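You operate a simulated robot arm through the tools that you are given. There is no shell and no other tool. Be economical: measure what you need, move in short steps, check, and stop when the job is done.

Carry out the task below with a simulated robot arm. There is one attempt and no reset: what you move stays moved.

## Task
Brush the yellow screen panel twice, then the orange one once.
Fine: one pull of the block brush across the mesh is a stroke; both count windows end on 0 holes, with no scuff; the brush goes back on the brush mat.
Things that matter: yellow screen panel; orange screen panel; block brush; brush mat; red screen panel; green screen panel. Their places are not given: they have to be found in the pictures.

It is judged by the outcome, as a careful person would: the job done as asked, and still so three seconds after it is handed in. It fails if anything else is knocked over, pushed out of place, dropped, spilled or broken.

## Robot
A 6-joint arm with a two-finger parallel gripper, fixed in place. Base frame: the origin is at the foot of the arm, x ahead of it, y to its left, z up; the work surface is at about z = 850. Units: mm, degrees, N and s.
With the tool pointing down near the work surface it reaches from about 480 to 880 mm from the base axis. Its first joint turns from -115.0 to 115.0 degrees. Payload 4.2 kg.
The tool frame sits at the grasp point between the pads (the TCP): z along the fingers, y along the line on which they close. The tips reach 23 mm beyond it. Largest opening 94 mm; finger width 38, thickness 10; the body of the gripper, 54 by 96 mm, starts 39 mm behind the TCP.
Orientation is that of the tool frame in the base frame, as [roll, pitch, yaw] about the fixed x, y, z axes, in that order (R = Rz(yaw) Ry(pitch) Rx(roll)). With the fingers straight down and closing along the base's y, the tool's x points along the base's -x, its y along +y and its z along -z.

## Interface
- The arm moves only by the tool send_rows. Its argument "targets" is a list of rows, each a list of 7 numbers: the shift along the base's x, y, z in units of 400 mm (1.0 is 400 mm), then the turn, a rotation vector about the base's x, y, z in units of 60 degrees (1.0 is 60 degrees), then the closure, from 0 (fully open) to 1 (shut). In form: [[x, y, z, rx, ry, rz, hand], ...]. A call has 1 to 10 rows; each row is the pose to reach, as a shift and turn from the pose commanded when the call began. A call with a number of a shift or a turn outside -1 to 1 is refused whole. A row lasts 0.2 s, in which the tool goes at most 50 mm and 8.6 degrees; a call with a longer step from one row to the next is refused whole, and so is a gripper value outside its range. Where a pose cannot be reached the arm comes as near as it can. A force on the tool above 60 N (or 10 N above the force at the start of the call, whichever is more), or a blocked arm, ends the call early, and 0.2 s more pass. The fingers move at their own pace (about 108 mm/s each) and stop on an object; they squeeze with about 42 N. The grip force told is the motor's: it shows also when the fingers shut on nothing. Time passes only in rows, and 0.2 s behind the last, so rows that repeat a pose let the fingers close. It gives the time, the measured TCP pose, the force on the tool (base axes), the opening and the grip force at its end, in the units of the frame above (readings bear some noise), and new pictures: "show" is both (left out), scene, wrist or none.
- Cameras (640 x 400 px; columns grow to the right, rows downward): "scene" is fixed at [222.8, 499, 1610.6]; the picture's right is [-0.84, -0.54, 0.00], its down [-0.43, 0.67, -0.61] and it looks along [0.33, -0.51, -0.79] (base axes); focal length 314 px, centre (320, 200). "wrist" rides on the gripper at [-39, 0, -44] in the tool frame; the picture's right is [0.00, -1.00, 0.00], its down [0.97, 0.00, -0.24] and it looks along [0.24, 0.00, 0.97] (tool axes); focal length 218 px, centre (320, 200).
- raise_lower(by): slides the trunk up (or, below 0, down) by that many mm; the arm rides with it, the base frame stays. It gives what a move gives, with no picture.
- probe_pixels(camera, pixels): for up to 12 pixels [column, row] of the newest picture of that camera ("zoom" is the newest enlarged one), the place [x, y, z] in the base frame of the surface seen there, good to about 3 mm. The clock stands still meanwhile.
- close_up(camera, box): a new picture of the part [left, top, right, bottom] of that camera's present view, enlarged. The clock stands still meanwhile.
- sign_off(): hands the job in; it is judged then, once.

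Go step by step. Measure first, check grasps and placings, and put right what went wrong. The budget is 80 turns and 150 pictures, counting those below and the enlarged ones. Unless the task says otherwise, let go and move clear before handing in, and close with one line.

The tools are called after "Call:" as a command line: name --pt "numbers of a row" for each row, then --argument value for the rest, lists and objects as JSON in quotes. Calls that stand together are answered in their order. send_rows: Moves the arm, as the interface text tells. Its arguments: {"type":"object","properties":{"targets":{"type":"array"},"show":{"type":"string","enum":["both","scene","wrist","none"]}},"required":["targets"]} The other tools are called the same way: raise_lower (by) slides the trunk up or down; probe_pixels (camera, pixels) gives the place of the surface under pixels of a picture; close_up (camera, box) takes an enlarged picture of a part of a camera's view; sign_off () hands the job in.

At the start:

```text
clock: 0.0
position: [603.2, -7.6, 1135.7]
orientation: [-180.0, 0.0, -180.0]
force: [-0.1, -0.6, -0.1]
width: 94.0
grip_force: 0.1
trunk travel left (down, up): [-750.0, 240.0]
```

scene: 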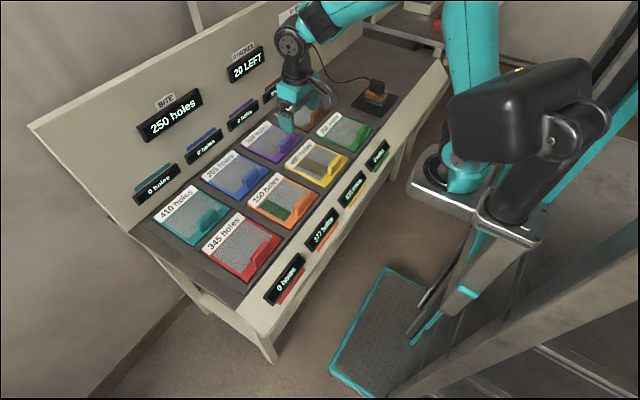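
wrist: 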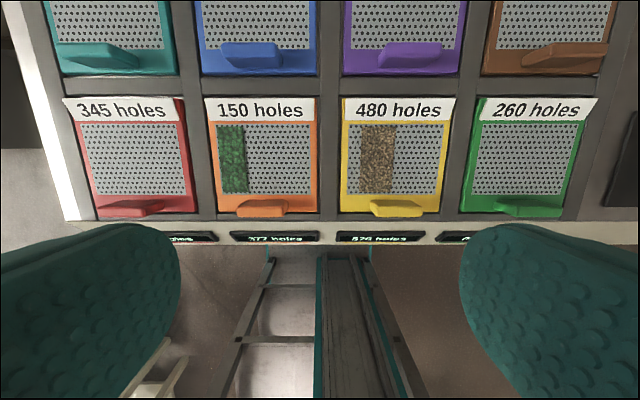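

The scene shows eight panels in two rows, count windows, and a block brush on a dark mat near (375,97). I'll enlarge the relevant parts.

Call:
close_up --camera "scene" --box '[320, 60, 420, 123]'

Call:
close_up --camera "scene" --box '[230, 120, 400, 300]'

Call:
close_up --camera "scene" --box '[120, 30, 300, 200]'

Call:
close_up --camera "wrist" --box '[200, 80, 460, 250]'

Call:
probe_pixels --camera "wrist" --pixels '[[221, 127], [308, 127], [221, 192], [308, 192], [346, 127], [442, 127], [346, 192], [438, 192], [376, 160], [232, 160], [265, 208], [397, 208]]'

Call:
probe_pixels --camera "scene" --pixels '[[375, 84], [375, 96], [375, 105], [355, 103], [395, 97], [365, 99], [385, 100]]'

```text
6.35 times, centred on (370, 92) of scene
```

zoom: 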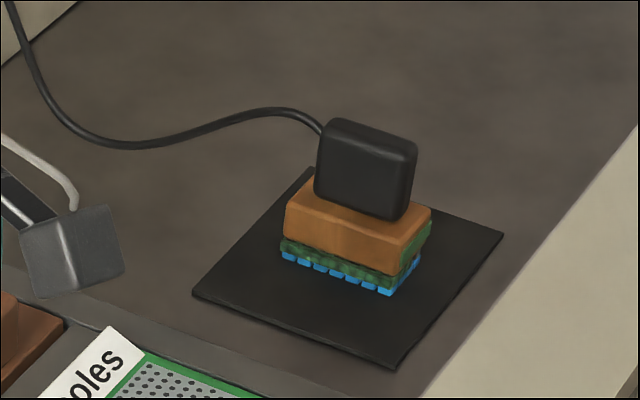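

```text
2.22 times, centred on (315, 210) of scene
```

zoom: 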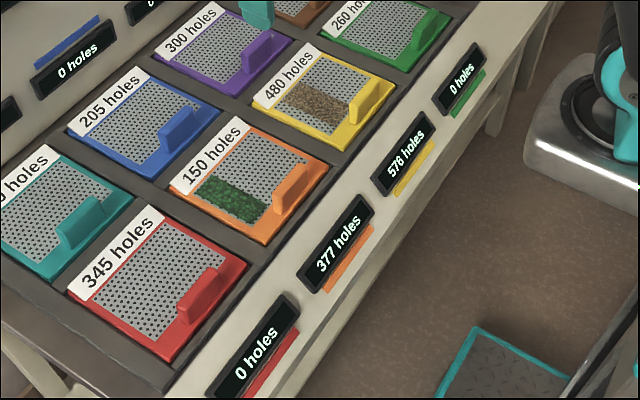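

```text
2.35 times, centred on (210, 115) of scene
```

zoom: 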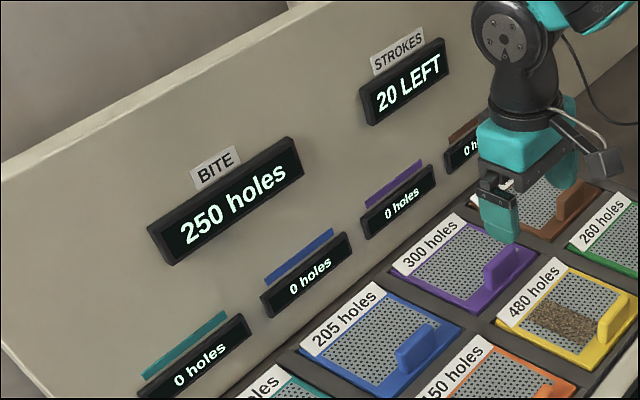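

```text
2.35 times, centred on (330, 165) of wrist
```

zoom: 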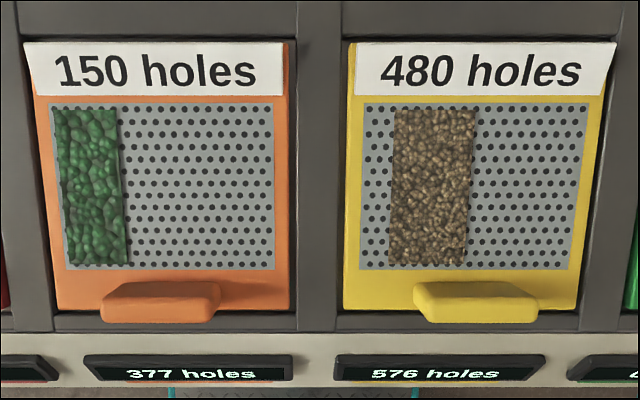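

```text
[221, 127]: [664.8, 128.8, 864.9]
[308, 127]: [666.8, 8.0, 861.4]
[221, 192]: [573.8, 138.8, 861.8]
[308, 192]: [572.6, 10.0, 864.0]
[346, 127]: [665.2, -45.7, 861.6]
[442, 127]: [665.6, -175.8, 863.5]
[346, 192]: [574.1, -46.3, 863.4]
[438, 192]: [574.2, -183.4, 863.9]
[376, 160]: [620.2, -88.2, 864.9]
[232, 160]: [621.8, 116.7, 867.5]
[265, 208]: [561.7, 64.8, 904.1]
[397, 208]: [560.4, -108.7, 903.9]
```

```text
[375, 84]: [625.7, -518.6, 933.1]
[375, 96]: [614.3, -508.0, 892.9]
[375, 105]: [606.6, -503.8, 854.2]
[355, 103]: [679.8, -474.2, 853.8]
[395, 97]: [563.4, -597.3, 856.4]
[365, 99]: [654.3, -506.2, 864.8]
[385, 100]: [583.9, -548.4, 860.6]
```

The readings fit a pattern: the bite is 250, and yellow at 576 is 250+326. If each stroke moves the bite about a third of the way toward the panel's label (480), the bites run 250, 326, 377, and 377 is exactly orange's count. So strictly yellow, yellow, orange with no stray strokes; next I move above the brush to look at it.

Call:
send_rows --pt "0 -0.1 0 0 0 0 0" --pt "0 -0.22 0 0 0 0 0" --pt "0 -0.34 0 0 0 0 0" --pt "0 -0.46 0 0 0 0 0" --pt "0 -0.58 0 0 0 0 0" --pt "0 -0.7 0 0 0 0 0" --pt "0 -0.82 0 0 0 0 0" --pt "0 -0.94 0 0 0 0 0" --pt "0 -1.0 0 0 0 0 0" --show "none"

Call:
send_rows --pt "0 -0.1 0 0 0 0 0" --pt "0 -0.2 0 0 0 0 0" --pt "0 -0.26 0 0 0 0 0" --pt "0 -0.26 0 0 0 0 0"

```text
clock: 2.0
position: [605.1, -406.2, 1132.9]
orientation: [179.9, 0.0, 180.0]
force: [-0.1, 0.1, 0.7]
width: 94.1
grip_force: 0.0
trunk travel left (down, up): [-750.0, 240.0]
```

```text
clock: 3.0
position: [601.5, -511.6, 1133.0]
orientation: [-180.0, 0.0, -179.9]
force: [0.5, 0.6, -0.7]
width: 94.2
grip_force: 0.1
trunk travel left (down, up): [-750.0, 240.0]
```

scene: 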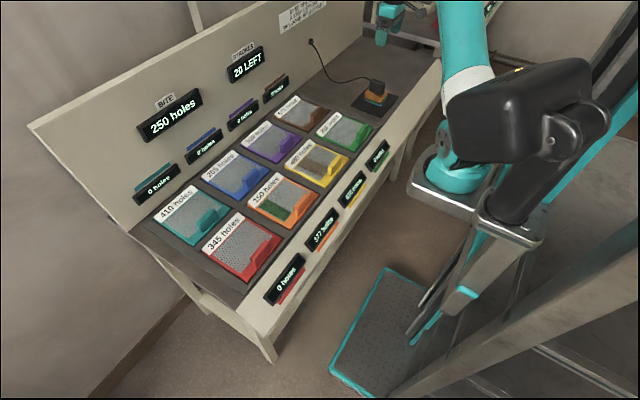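
wrist: 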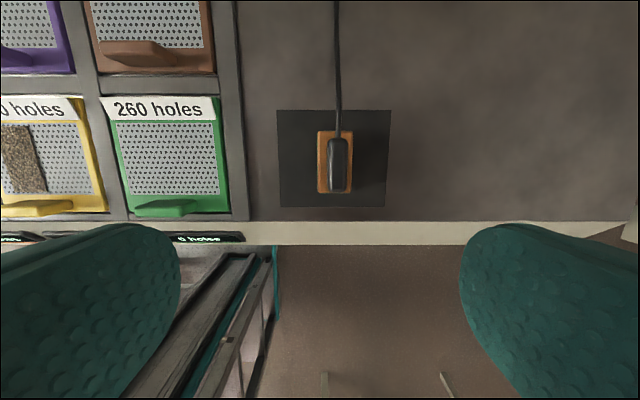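

There is a sign on the back wall at (302,12), and the brush is at (335,162) in the wrist view. I'll read the sign and measure the brush.

Call:
close_up --camera "scene" --box '[265, 0, 340, 47]'

Call:
close_up --camera "wrist" --box '[265, 100, 405, 215]'

Call:
probe_pixels --camera "wrist" --pixels '[[318, 133], [352, 133], [318, 191], [352, 191], [330, 141], [345, 141], [329, 187], [345, 187], [279, 112], [389, 112], [281, 204], [385, 204]]'

```text
8.51 times, centred on (302, 24) of scene
```

zoom: 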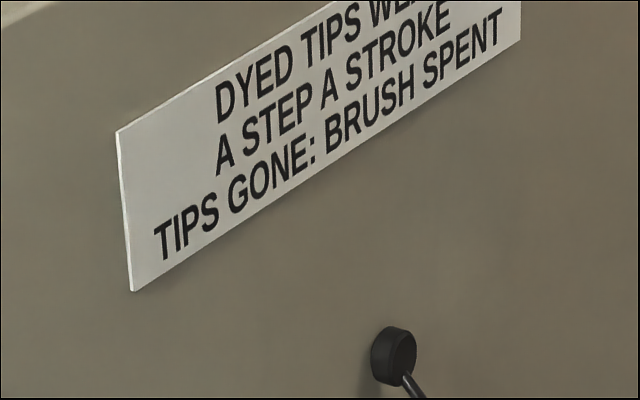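

```text
3.48 times, centred on (335, 158) of wrist
```

zoom: 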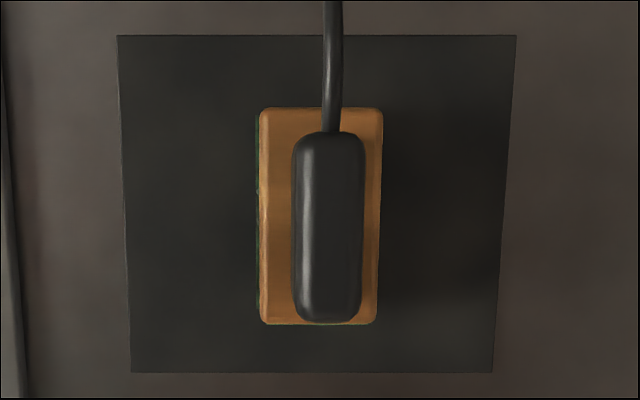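

```text
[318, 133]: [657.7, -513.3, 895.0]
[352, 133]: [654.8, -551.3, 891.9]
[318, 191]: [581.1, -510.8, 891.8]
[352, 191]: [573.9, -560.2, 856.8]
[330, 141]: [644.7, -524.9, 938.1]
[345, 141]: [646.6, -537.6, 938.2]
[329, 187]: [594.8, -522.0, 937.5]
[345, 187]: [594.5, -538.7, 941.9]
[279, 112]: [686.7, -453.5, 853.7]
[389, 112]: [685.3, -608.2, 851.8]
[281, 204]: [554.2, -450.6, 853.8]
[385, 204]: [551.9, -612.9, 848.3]
```

The sign says the brush's dyed tips wear a step per stroke, so no strokes should be wasted. The handle centre is about (618,-531) with its top at z 938, about 20 mm wide in y, so I go down to z≈925 and look before closing.

Call:
send_rows --pt "0.0375 -0.05 0 0 0 0 0" --pt "0.0375 -0.05 -0.12 0 0 0 0" --pt "0.0375 -0.05 -0.24 0 0 0 0" --pt "0.0375 -0.05 -0.36 0 0 0 0" --pt "0.0375 -0.05 -0.44 0 0 0 0" --pt "0.0375 -0.05 -0.48 0 0 0 0" --pt "0.0375 -0.05 -0.52 0 0 0 0" --pt "0.0375 -0.05 -0.52 0 0 0 0"

```text
clock: 4.8
position: [617.8, -532.3, 925.8]
orientation: [-179.9, 0.0, 180.0]
force: [0.1, 0.1, -0.9]
width: 94.0
grip_force: 0.1
trunk travel left (down, up): [-750.0, 240.0]
```

scene: 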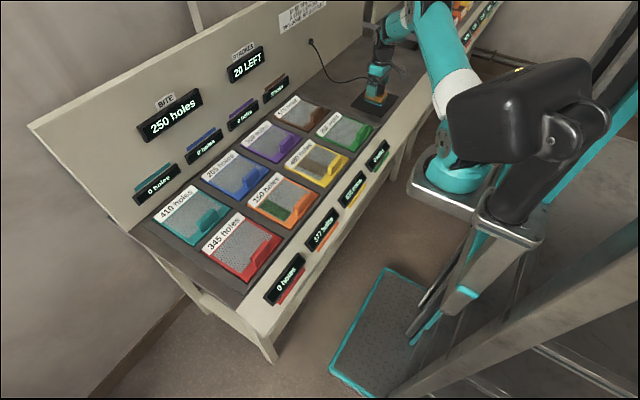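
wrist: 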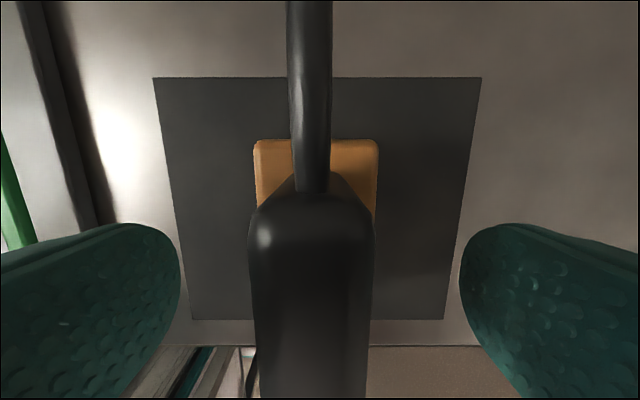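

The handle is between the fingers, spanning columns 250 to 375, slightly left of centre but fine. I close, then lift a little.

Call:
send_rows --pt "0 0 0 0 0 0 0.5" --pt "0 0 0 0 0 0 1" --pt "0 0 0 0 0 0 1" --pt "0 0 0 0 0 0 1" --show "none"

Call:
send_rows --pt "0 0 0.05 0 0 0 1" --pt "0 0 0.15 0 0 0 1" --pt "0 0 0.25 0 0 0 1" --pt "0 0 0.25 0 0 0 1"

```text
clock: 5.8
position: [618.1, -532.2, 926.0]
orientation: [-180.0, 0.1, 180.0]
force: [0.6, 0.6, -0.4]
width: 21.8
grip_force: 42.1
trunk travel left (down, up): [-750.0, 240.0]
```

```text
clock: 6.8
position: [618.1, -534.5, 1026.4]
orientation: [179.9, 0.0, 180.0]
force: [-0.1, -0.4, -1.8]
width: 21.8
grip_force: 42.2
trunk travel left (down, up): [-750.0, 240.0]
```

scene: 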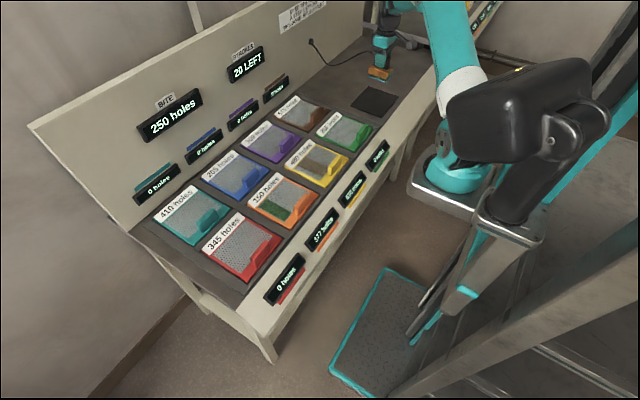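
wrist: 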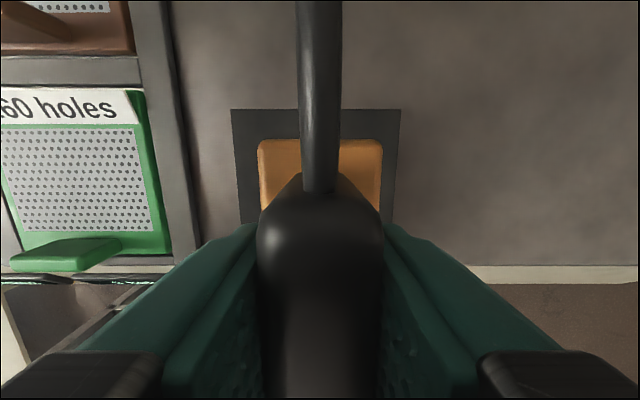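

The brush is held (width 21.8) and clear of the mat. Its underside is about 73 mm below the TCP, so I measure the yellow and orange panels' heights and edges before any contact.

Call:
close_up --camera "scene" --box '[240, 120, 380, 230]'

Call:
close_up --camera "scene" --box '[350, 40, 420, 115]'

```text
3.64 times, centred on (310, 175) of scene
```

zoom: 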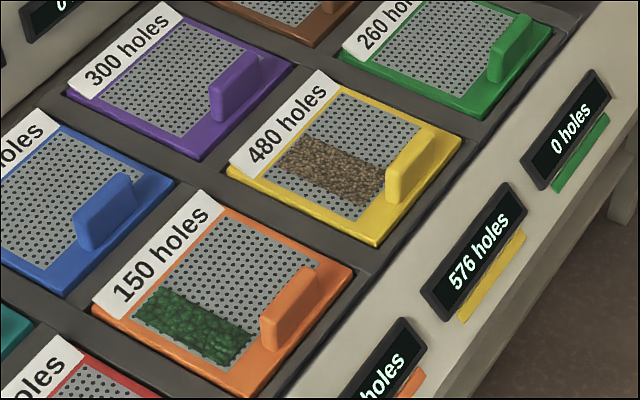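

```text
5.33 times, centred on (385, 78) of scene
```

zoom: 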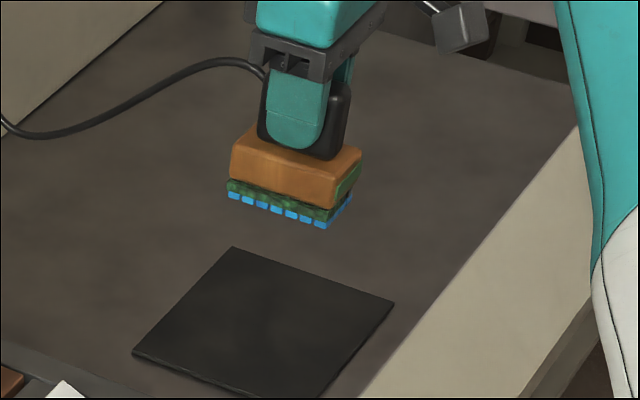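

The yellow mesh, frame and tab show clearly. I probe those points for heights.

Call:
probe_pixels --camera "scene" --pixels '[[317, 147], [298.5, 166.5], [321, 179.5], [325.5, 184], [309.5, 176], [301.8, 178], [345.7, 161.3], [334.7, 161.3], [339.5, 156], [302, 154.5], [330, 173], [341, 152]]'

Call:
probe_pixels --camera "scene" --pixels '[[284, 181], [261.5, 205], [285, 217], [288, 222], [272, 213], [262, 214], [304, 194], [295, 206], [268, 194], [315, 166], [305, 200], [262, 208]]'

```text
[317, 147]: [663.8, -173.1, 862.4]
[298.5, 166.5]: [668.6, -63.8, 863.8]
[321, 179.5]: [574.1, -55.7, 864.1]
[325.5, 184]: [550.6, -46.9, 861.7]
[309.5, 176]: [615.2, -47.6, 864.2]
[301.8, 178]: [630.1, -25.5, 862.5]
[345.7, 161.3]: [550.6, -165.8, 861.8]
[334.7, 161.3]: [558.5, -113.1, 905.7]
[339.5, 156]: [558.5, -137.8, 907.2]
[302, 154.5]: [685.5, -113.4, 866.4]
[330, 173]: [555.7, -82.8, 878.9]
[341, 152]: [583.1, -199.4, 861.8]
```

```text
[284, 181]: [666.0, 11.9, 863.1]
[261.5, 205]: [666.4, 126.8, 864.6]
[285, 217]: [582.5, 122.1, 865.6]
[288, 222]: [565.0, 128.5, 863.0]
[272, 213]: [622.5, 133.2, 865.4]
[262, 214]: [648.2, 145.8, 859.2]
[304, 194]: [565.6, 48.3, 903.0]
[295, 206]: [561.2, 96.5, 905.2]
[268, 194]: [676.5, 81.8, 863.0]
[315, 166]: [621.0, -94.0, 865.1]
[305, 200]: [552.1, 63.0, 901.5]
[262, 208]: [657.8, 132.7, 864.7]
```

Mesh and frame are flush at z≈863.5, so contact comes at TCP z≈936. The tabs sit at x<570, clear of the brush at x 581–661. The yellow mesh spans y −181 to −47, so I carry the brush to hover over its −y edge.

Call:
send_rows --pt "0.0075 0.1 0 0 0 0 1" --pt "0.0075 0.21 0 0 0 0 1" --pt "0.0075 0.32 0 0 0 0 1" --pt "0.0075 0.43 0 0 0 0 1" --pt "0.0075 0.54 0 0 0 0 1" --pt "0.0075 0.65 0 0 0 0 1" --pt "0.0075 0.76 0 0 0 0 1" --pt "0.0075 0.84 0 0 0 0 1" --pt "0.0075 0.879 0 0 0 0 1" --pt "0.0075 0.879 0 0 0 0 1" --show "none"

Call:
send_rows --pt "0 0 -0.08 0 0 0 1" --pt "0 0 -0.16 0 0 0 1" --pt "0 0 -0.19 0 0 0 1" --pt "0 0 -0.19 0 0 0 1"

```text
clock: 9.0
position: [619.4, -180.5, 1028.1]
orientation: [-180.0, 0.0, 180.0]
force: [0.3, -0.2, -1.7]
width: 21.5
grip_force: 41.8
trunk travel left (down, up): [-750.0, 240.0]
```

```text
clock: 10.0
position: [620.1, -179.7, 950.6]
orientation: [180.0, 0.0, -180.0]
force: [0.0, 0.9, -2.4]
width: 21.9
grip_force: 41.7
trunk travel left (down, up): [-750.0, 240.0]
```

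scene: 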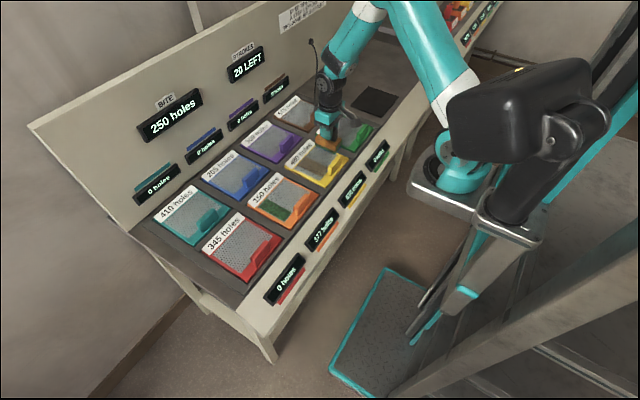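
wrist: 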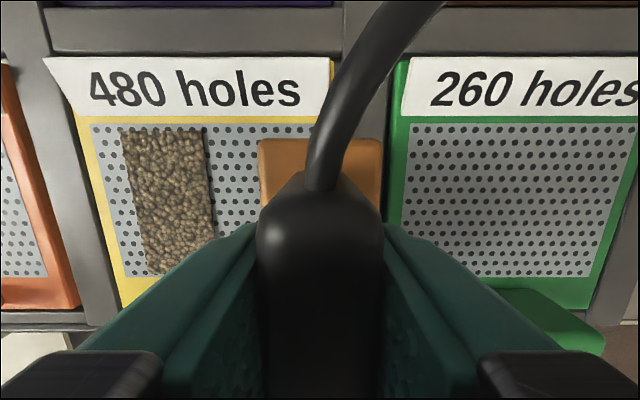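

The brush sits over the right edge of the yellow mesh, clear of the green mesh, which starts around column 405. I lower gently to contact.

Call:
send_rows --pt "0 0 -0.0225 0 0 0 1" --pt "0 0 -0.03 0 0 0 1" --pt "0 0 -0.035 0 0 0 1" --pt "0 0 -0.0375 0 0 0 1" --pt "0 0 -0.0375 0 0 0 1" --show "wrist"

Call:
close_up --camera "scene" --box '[270, 90, 390, 200]'

```text
clock: 11.2
position: [619.9, -179.5, 935.8]
orientation: [-180.0, 0.0, 180.0]
force: [0.3, 0.3, -1.7]
width: 21.7
grip_force: 42.1
trunk travel left (down, up): [-750.0, 240.0]
```

wrist: 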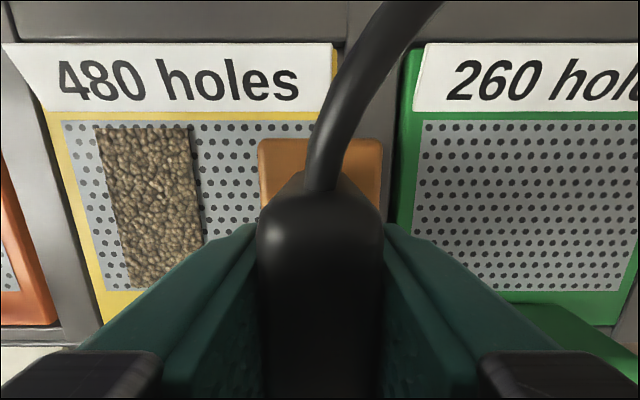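

```text
3.64 times, centred on (330, 145) of scene
```

zoom: 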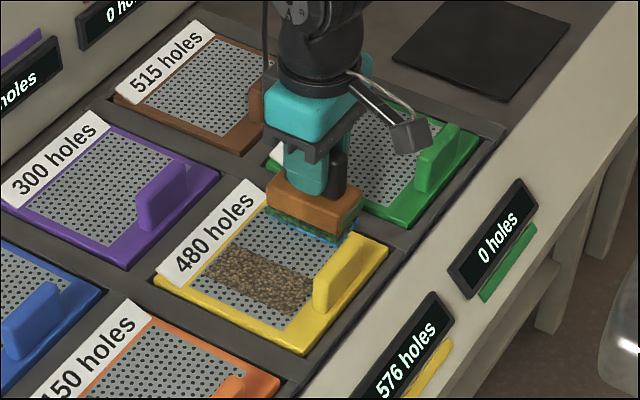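

There is no contact force yet at z 935.8. I lower by about a millimetre per row for 2 mm more.

Call:
send_rows --pt "0 0 -0.0025 0 0 0 1" --pt "0 0 -0.005 0 0 0 1" --pt "0 0 -0.005 0 0 0 1" --show "none"

```text
clock: 12.0
position: [621.1, -178.6, 933.7]
orientation: [179.9, 0.0, 179.9]
force: [-3.0, 0.8, 12.2]
width: 21.7
grip_force: 41.9
trunk travel left (down, up): [-750.0, 240.0]
```

Contact is made, about 14 N. I ease off 0.8 mm for a light touch and pull steadily in +y across the whole mesh.

Call:
send_rows --pt "0 0.02 0.002 0 0 0 1" --pt "0 0.06 0.002 0 0 0 1" --pt "0 0.1 0.002 0 0 0 1" --pt "0 0.14 0.002 0 0 0 1" --pt "0 0.18 0.002 0 0 0 1" --pt "0 0.22 0.002 0 0 0 1" --pt "0 0.26 0.002 0 0 0 1" --pt "0 0.3 0.002 0 0 0 1" --pt "0 0.3375 0.002 0 0 0 1" --show "scene"

Call:
close_up --camera "scene" --box '[240, 100, 400, 230]'

Call:
close_up --camera "scene" --box '[120, 30, 300, 200]'

```text
clock: 14.0
position: [620.9, -44.9, 933.1]
orientation: [180.0, 0.1, -180.0]
force: [-0.2, -0.2, -2.6]
width: 21.6
grip_force: 42.6
trunk travel left (down, up): [-750.0, 240.0]
```

scene: 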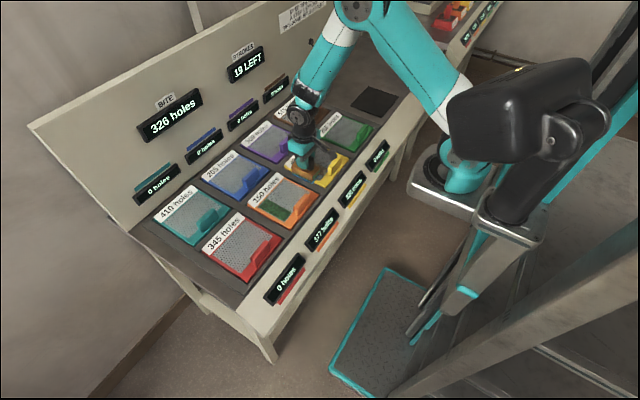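

```text
3.08 times, centred on (320, 165) of scene
```

zoom: 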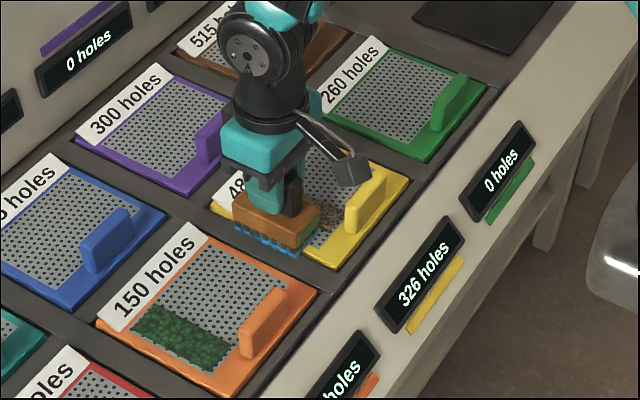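

```text
2.35 times, centred on (210, 115) of scene
```

zoom: 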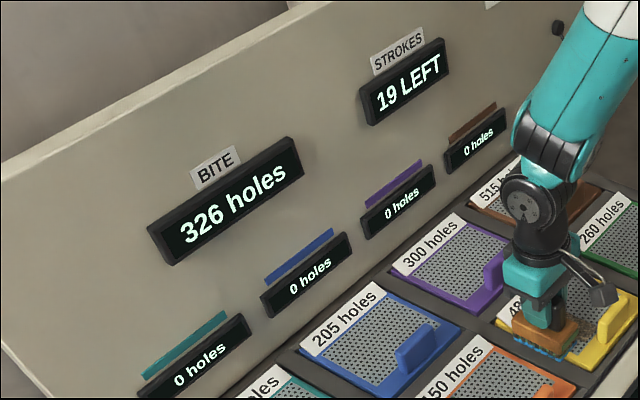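

As predicted, yellow is at 326, the bite is 326 and 19 strokes are left. I lift, carry the brush back in the air, and come down to 940 at the start edge.

Call:
send_rows --pt "0 0 0.05 0 0 0 1" --pt "0 0 0.1 0 0 0 1" --pt "0 -0.1 0.1 0 0 0 1" --pt "0 -0.2 0.1 0 0 0 1" --pt "0 -0.3 0.1 0 0 0 1" --pt "0 -0.3375 0.1 0 0 0 1" --pt "0 -0.3375 0.05 0 0 0 1" --pt "0 -0.3375 0.015 0 0 0 1" --pt "0 -0.3375 0.015 0 0 0 1" --show "wrist"

Call:
close_up --camera "scene" --box '[240, 100, 400, 230]'

```text
clock: 16.0
position: [622.3, -180.3, 942.4]
orientation: [-180.0, 0.0, 180.0]
force: [-0.5, -0.6, -2.1]
width: 22.0
grip_force: 42.4
trunk travel left (down, up): [-750.0, 240.0]
```

wrist: 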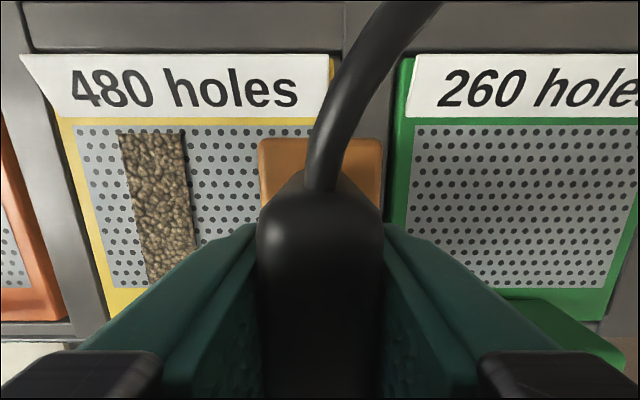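

```text
3.08 times, centred on (320, 165) of scene
```

zoom: 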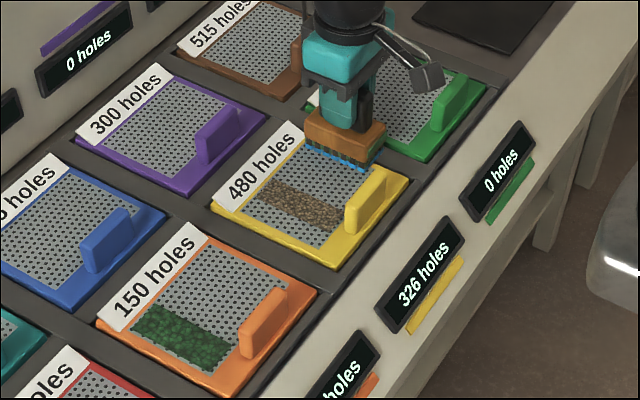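

The clump narrowed and there is no scuff. Lowering to the same contact height as before, checking the force.

Call:
send_rows --pt "0 0 -0.01 0 0 0 1" --pt "0 0 -0.015 0 0 0 1" --pt "0 0 -0.017 0 0 0 1" --pt "0 0 -0.017 0 0 0 1" --show "none"

```text
clock: 17.0
position: [622.4, -179.3, 933.8]
orientation: [179.9, 0.1, -180.0]
force: [0.4, 0.2, -1.7]
width: 21.8
grip_force: 41.4
trunk travel left (down, up): [-750.0, 240.0]
```

There is no contact at this height now, since the tips have worn a step. I lower another 1 mm.

Call:
send_rows --pt "0 0 -0.0015 0 0 0 1" --pt "0 0 -0.0025 0 0 0 1" --pt "0 0 -0.0025 0 0 0 1" --show "none"

```text
clock: 17.8
position: [622.4, -179.6, 934.0]
orientation: [179.9, 0.1, 179.9]
force: [0.5, 1.9, 8.5]
width: 21.5
grip_force: 42.1
trunk travel left (down, up): [-750.0, 240.0]
```

Contact is about 10 N. I pull the second yellow stroke at this height.

Call:
send_rows --pt "0 0.02 0.0007 0 0 0 1" --pt "0 0.06 0.0007 0 0 0 1" --pt "0 0.1 0.0007 0 0 0 1" --pt "0 0.14 0.0007 0 0 0 1" --pt "0 0.18 0.0007 0 0 0 1" --pt "0 0.22 0.0007 0 0 0 1" --pt "0 0.26 0.0007 0 0 0 1" --pt "0 0.3 0.0007 0 0 0 1" --pt "0 0.3375 0.0007 0 0 0 1" --show "none"

Call:
close_up --camera "scene" --box '[120, 30, 400, 230]'

```text
clock: 19.8
position: [621.7, -44.4, 934.9]
orientation: [179.9, 0.0, -180.0]
force: [-0.5, 0.3, -0.8]
width: 21.7
grip_force: 41.7
trunk travel left (down, up): [-750.0, 240.0]
```

```text
2.00 times, centred on (260, 130) of scene
```

zoom: 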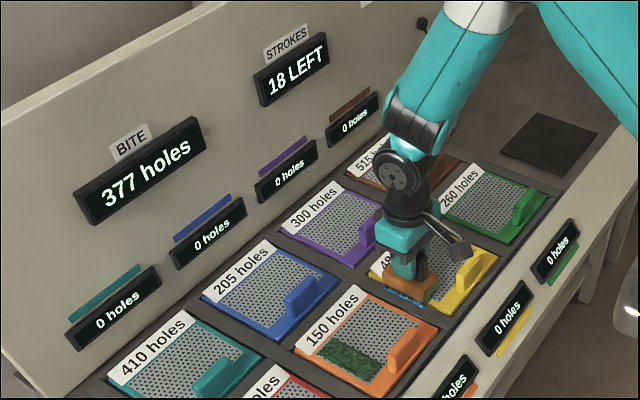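

Yellow reads 0 and the bite is 377, matching orange. I lift, move +50 mm to orange's −y edge, and hover.

Call:
send_rows --pt "0 0 0.05 0 0 0 1" --pt "0 0 0.1 0 0 0 1" --pt "0 0.06 0.1 0 0 0 1" --pt "0 0.12 0.1 0 0 0 1" --pt "0 0.12 0.05 0 0 0 1" --pt "0 0.12 0.015 0 0 0 1" --pt "0 0.12 0.015 0 0 0 1"

```text
clock: 21.4
position: [621.3, 4.0, 939.7]
orientation: [-180.0, 0.0, 180.0]
force: [-0.3, 0.0, -0.6]
width: 21.8
grip_force: 41.8
trunk travel left (down, up): [-750.0, 240.0]
```

scene: 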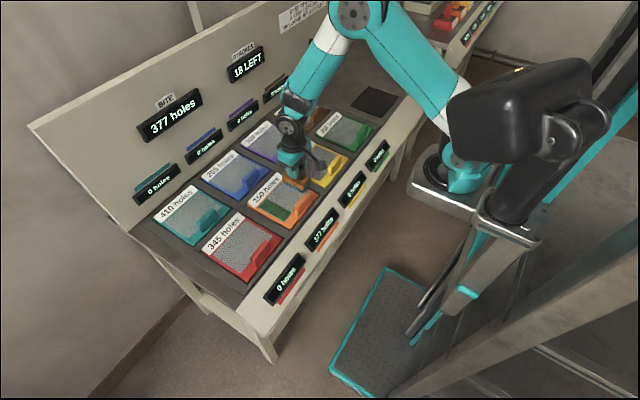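
wrist: 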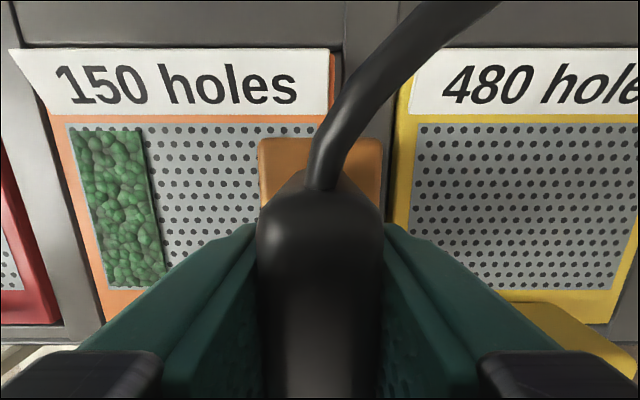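

The brush is at orange's right edge, and the yellow mesh is clean and unscuffed. I lower to contact.

Call:
send_rows --pt "0 0 -0.01 0 0 0 1" --pt "0 0 -0.015 0 0 0 1" --pt "0 0 -0.0165 0 0 0 1" --pt "0 0 -0.0165 0 0 0 1" --show "none"

```text
clock: 22.4
position: [621.5, 3.5, 934.4]
orientation: [179.9, 0.1, 180.0]
force: [-0.4, 1.8, 9.8]
width: 21.6
grip_force: 42.1
trunk travel left (down, up): [-750.0, 240.0]
```

Contact is about 11 N, like the previous stroke. I pull the orange stroke across.

Call:
send_rows --pt "0 0.02 0.0007 0 0 0 1" --pt "0 0.06 0.0007 0 0 0 1" --pt "0 0.1 0.0007 0 0 0 1" --pt "0 0.14 0.0007 0 0 0 1" --pt "0 0.18 0.0007 0 0 0 1" --pt "0 0.22 0.0007 0 0 0 1" --pt "0 0.26 0.0007 0 0 0 1" --pt "0 0.3 0.0007 0 0 0 1" --pt "0 0.34 0.0007 0 0 0 1" --show "none"

Call:
close_up --camera "scene" --box '[120, 30, 400, 260]'

```text
clock: 24.4
position: [618.6, 141.3, 934.2]
orientation: [180.0, 0.1, -180.0]
force: [-0.7, -7.3, 26.2]
width: 22.0
grip_force: 42.3
trunk travel left (down, up): [-750.0, 240.0]
```

```text
1.74 times, centred on (260, 145) of scene
```

zoom: 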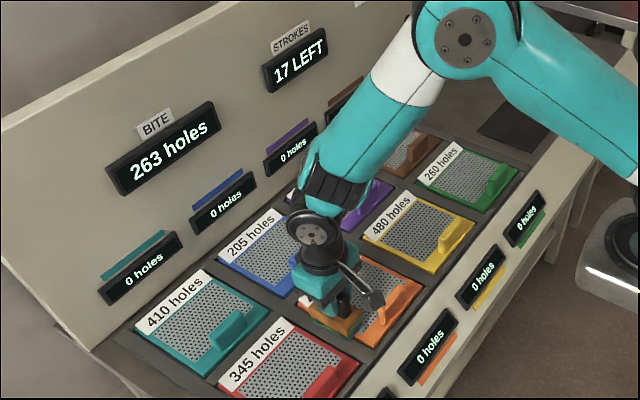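

All three strokes counted: yellow 0, orange 0, 17 left. I lift straight up and carry the brush back toward the mat.

Call:
send_rows --pt "0 0 0.06 0 0 0 1" --pt "0 0 0.16 0 0 0 1" --pt "0 0 0.23 0 0 0 1" --pt "0 -0.1 0.23 0 0 0 1" --pt "0 -0.21 0.23 0 0 0 1" --pt "0 -0.32 0.23 0 0 0 1" --pt "0 -0.43 0.23 0 0 0 1" --pt "0 -0.54 0.23 0 0 0 1" --pt "0 -0.65 0.23 0 0 0 1" --pt "0 -0.76 0.23 0 0 0 1" --show "none"

Call:
send_rows --pt "0 -0.1 0 0 0 0 1" --pt "0 -0.21 0 0 0 0 1" --pt "0 -0.32 0 0 0 0 1" --pt "0 -0.43 0 0 0 0 1" --pt "0 -0.54 0 0 0 0 1" --pt "0 -0.65 0 0 0 0 1" --pt "0 -0.76 0 0 0 0 1" --pt "0 -0.84 0 0 0 0 1" --pt "0 -0.92 0 0 0 0 1" --pt "0 -0.92 0 0 0 0 1"

Call:
close_up --camera "scene" --box '[200, 110, 400, 300]'

```text
clock: 26.6
position: [618.4, -165.5, 1025.2]
orientation: [-180.0, 0.0, 180.0]
force: [-0.5, -0.2, -0.7]
width: 21.5
grip_force: 41.8
trunk travel left (down, up): [-750.0, 240.0]
```

```text
clock: 28.8
position: [618.0, -533.4, 1024.2]
orientation: [-180.0, 0.1, 179.9]
force: [-0.5, 0.1, -1.5]
width: 21.9
grip_force: 41.7
trunk travel left (down, up): [-750.0, 240.0]
```

scene: 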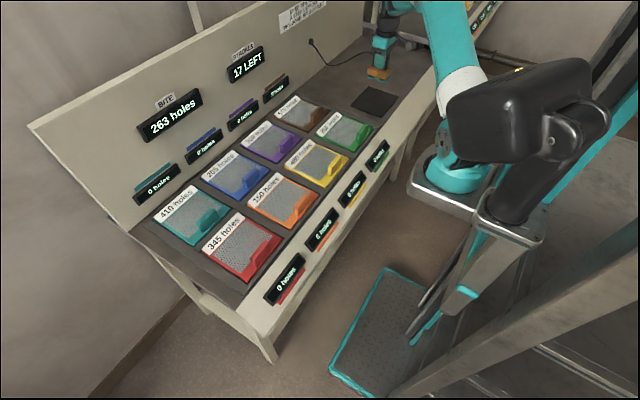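
wrist: 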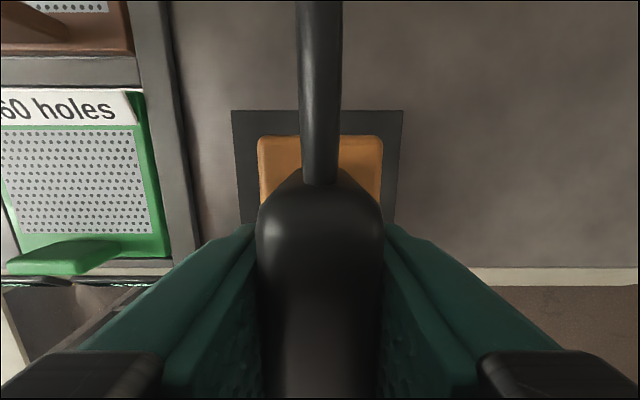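

```text
2.11 times, centred on (300, 205) of scene
```

zoom: 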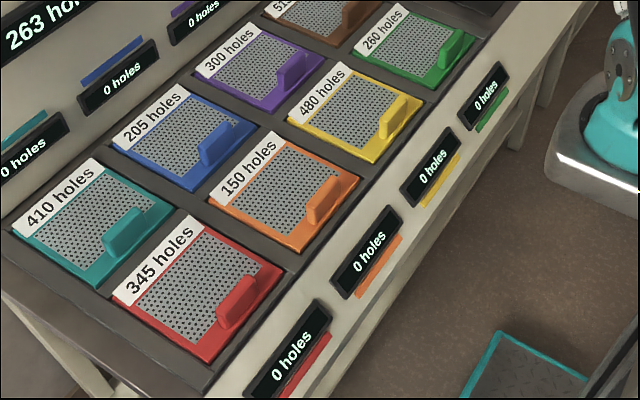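

Both count windows read 0 and the meshes look clean. The brush is over the mat, so I lower to just above it.

Call:
send_rows --pt "0 0.0 -0.1 0 0 0 1" --pt "0 0 -0.18 0 0 0 1" --pt "0 0 -0.22 0 0 0 1" --pt "0 0 -0.235 0 0 0 1" --pt "0 0 -0.242 0 0 0 1" --pt "0 0 -0.242 0 0 0 1" --show "none"

```text
clock: 30.2
position: [619.2, -532.8, 927.9]
orientation: [-180.0, 0.0, 180.0]
force: [0.1, -0.1, -1.9]
width: 21.8
grip_force: 41.3
trunk travel left (down, up): [-750.0, 240.0]
```

No contact yet, so I creep down 1 mm at a time.

Call:
send_rows --pt "0 0 -0.0025 0 0 0 1" --pt "0 0 -0.005 0 0 0 1" --pt "0 0 -0.005 0 0 0 1" --show "none"

```text
clock: 31.0
position: [621.9, -532.6, 924.8]
orientation: [-180.0, 0.0, 180.0]
force: [0.0, 0.4, -0.7]
width: 21.8
grip_force: 41.9
trunk travel left (down, up): [-750.0, 240.0]
```

Call:
send_rows --pt "0 0 -0.0025 0 0 0 1" --pt "0 0 -0.004 0 0 0 1" --pt "0 0 -0.004 0 0 0 1" --show "both"

```text
clock: 31.8
position: [621.3, -534.1, 925.9]
orientation: [-179.9, 0.2, 179.9]
force: [-1.7, 3.9, 15.5]
width: 21.7
grip_force: 42.2
trunk travel left (down, up): [-750.0, 240.0]
```

scene: 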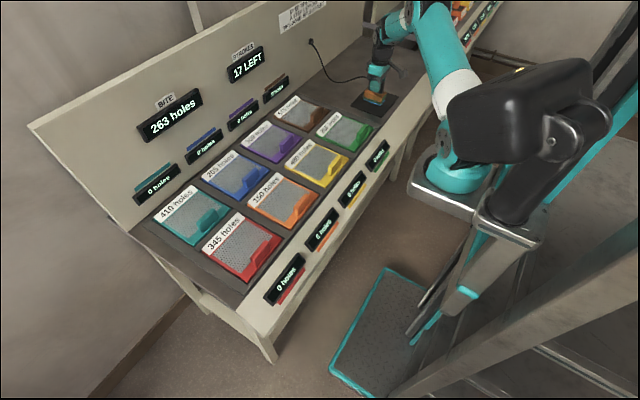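
wrist: 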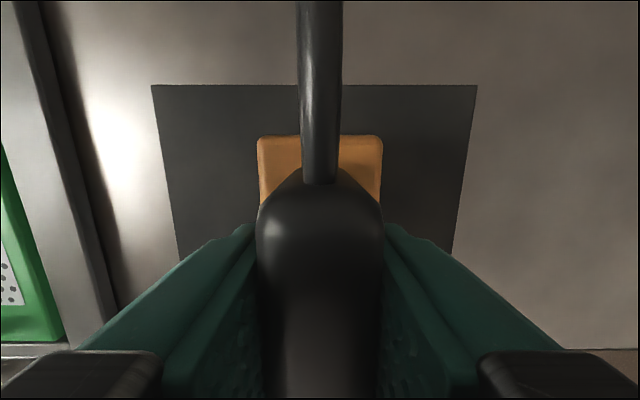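

The brush rests centred on the mat with about 16 N. I relieve it slightly, open, and rise clear.

Call:
send_rows --pt "0 0 0.0015 0 0 0 1" --pt "0 0 0.0015 0 0 0 0.6" --pt "0 0 0.0015 0 0 0 0" --pt "0 0 0.0015 0 0 0 0" --pt "0 0 0.05 0 0 0 0" --pt "0 0 0.15 0 0 0 0" --pt "0 0 0.27 0 0 0 0" --pt "0 0 0.39 0 0 0 0" --pt "0 0 0.45 0 0 0 0" --pt "0 0 0.45 0 0 0 0"

Call:
close_up --camera "scene" --box '[320, 60, 420, 123]'

Call:
close_up --camera "scene" --box '[220, 110, 400, 250]'

```text
clock: 34.0
position: [621.6, -532.9, 1105.9]
orientation: [180.0, 0.0, 180.0]
force: [0.4, -0.7, -0.8]
width: 94.0
grip_force: 0.1
trunk travel left (down, up): [-750.0, 240.0]
```

scene: 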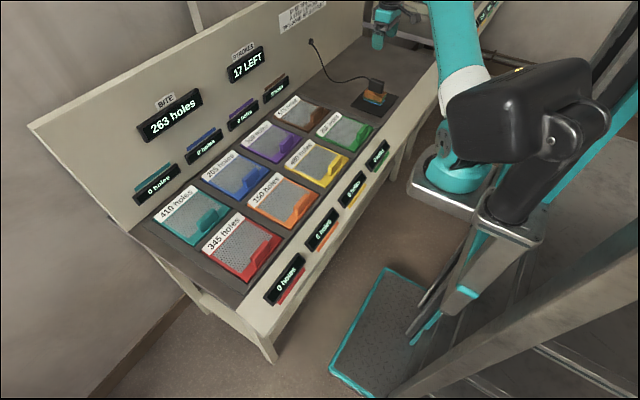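
wrist: 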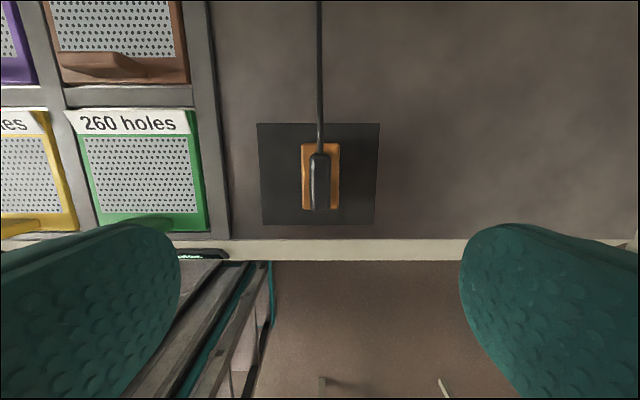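

```text
6.35 times, centred on (370, 92) of scene
```

zoom: 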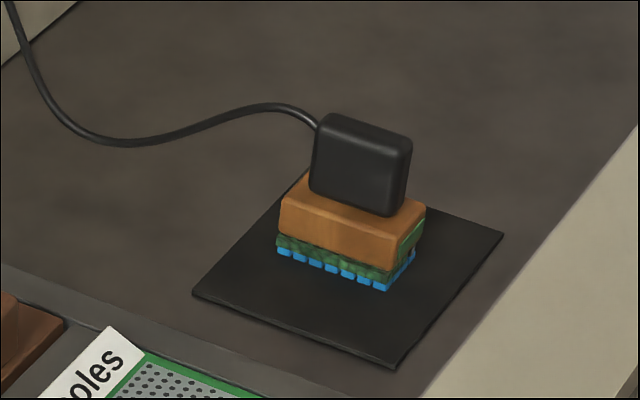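

```text
2.86 times, centred on (310, 180) of scene
```

zoom: 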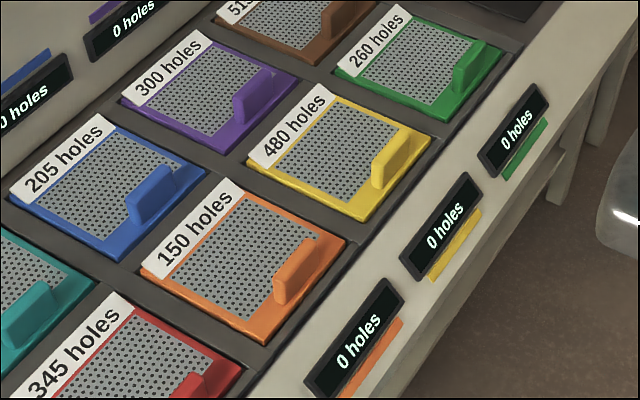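

The brush is standing on its mat and the gripper is clear. Yellow and orange both read 0 holes and no scuff shows, so I hand in.

Call:
sign_off

```text
The job is handed in.
```

I brushed the yellow panel twice and then the orange one once; both count windows read 0 holes, no scuff shows, and the brush is back on its mat.
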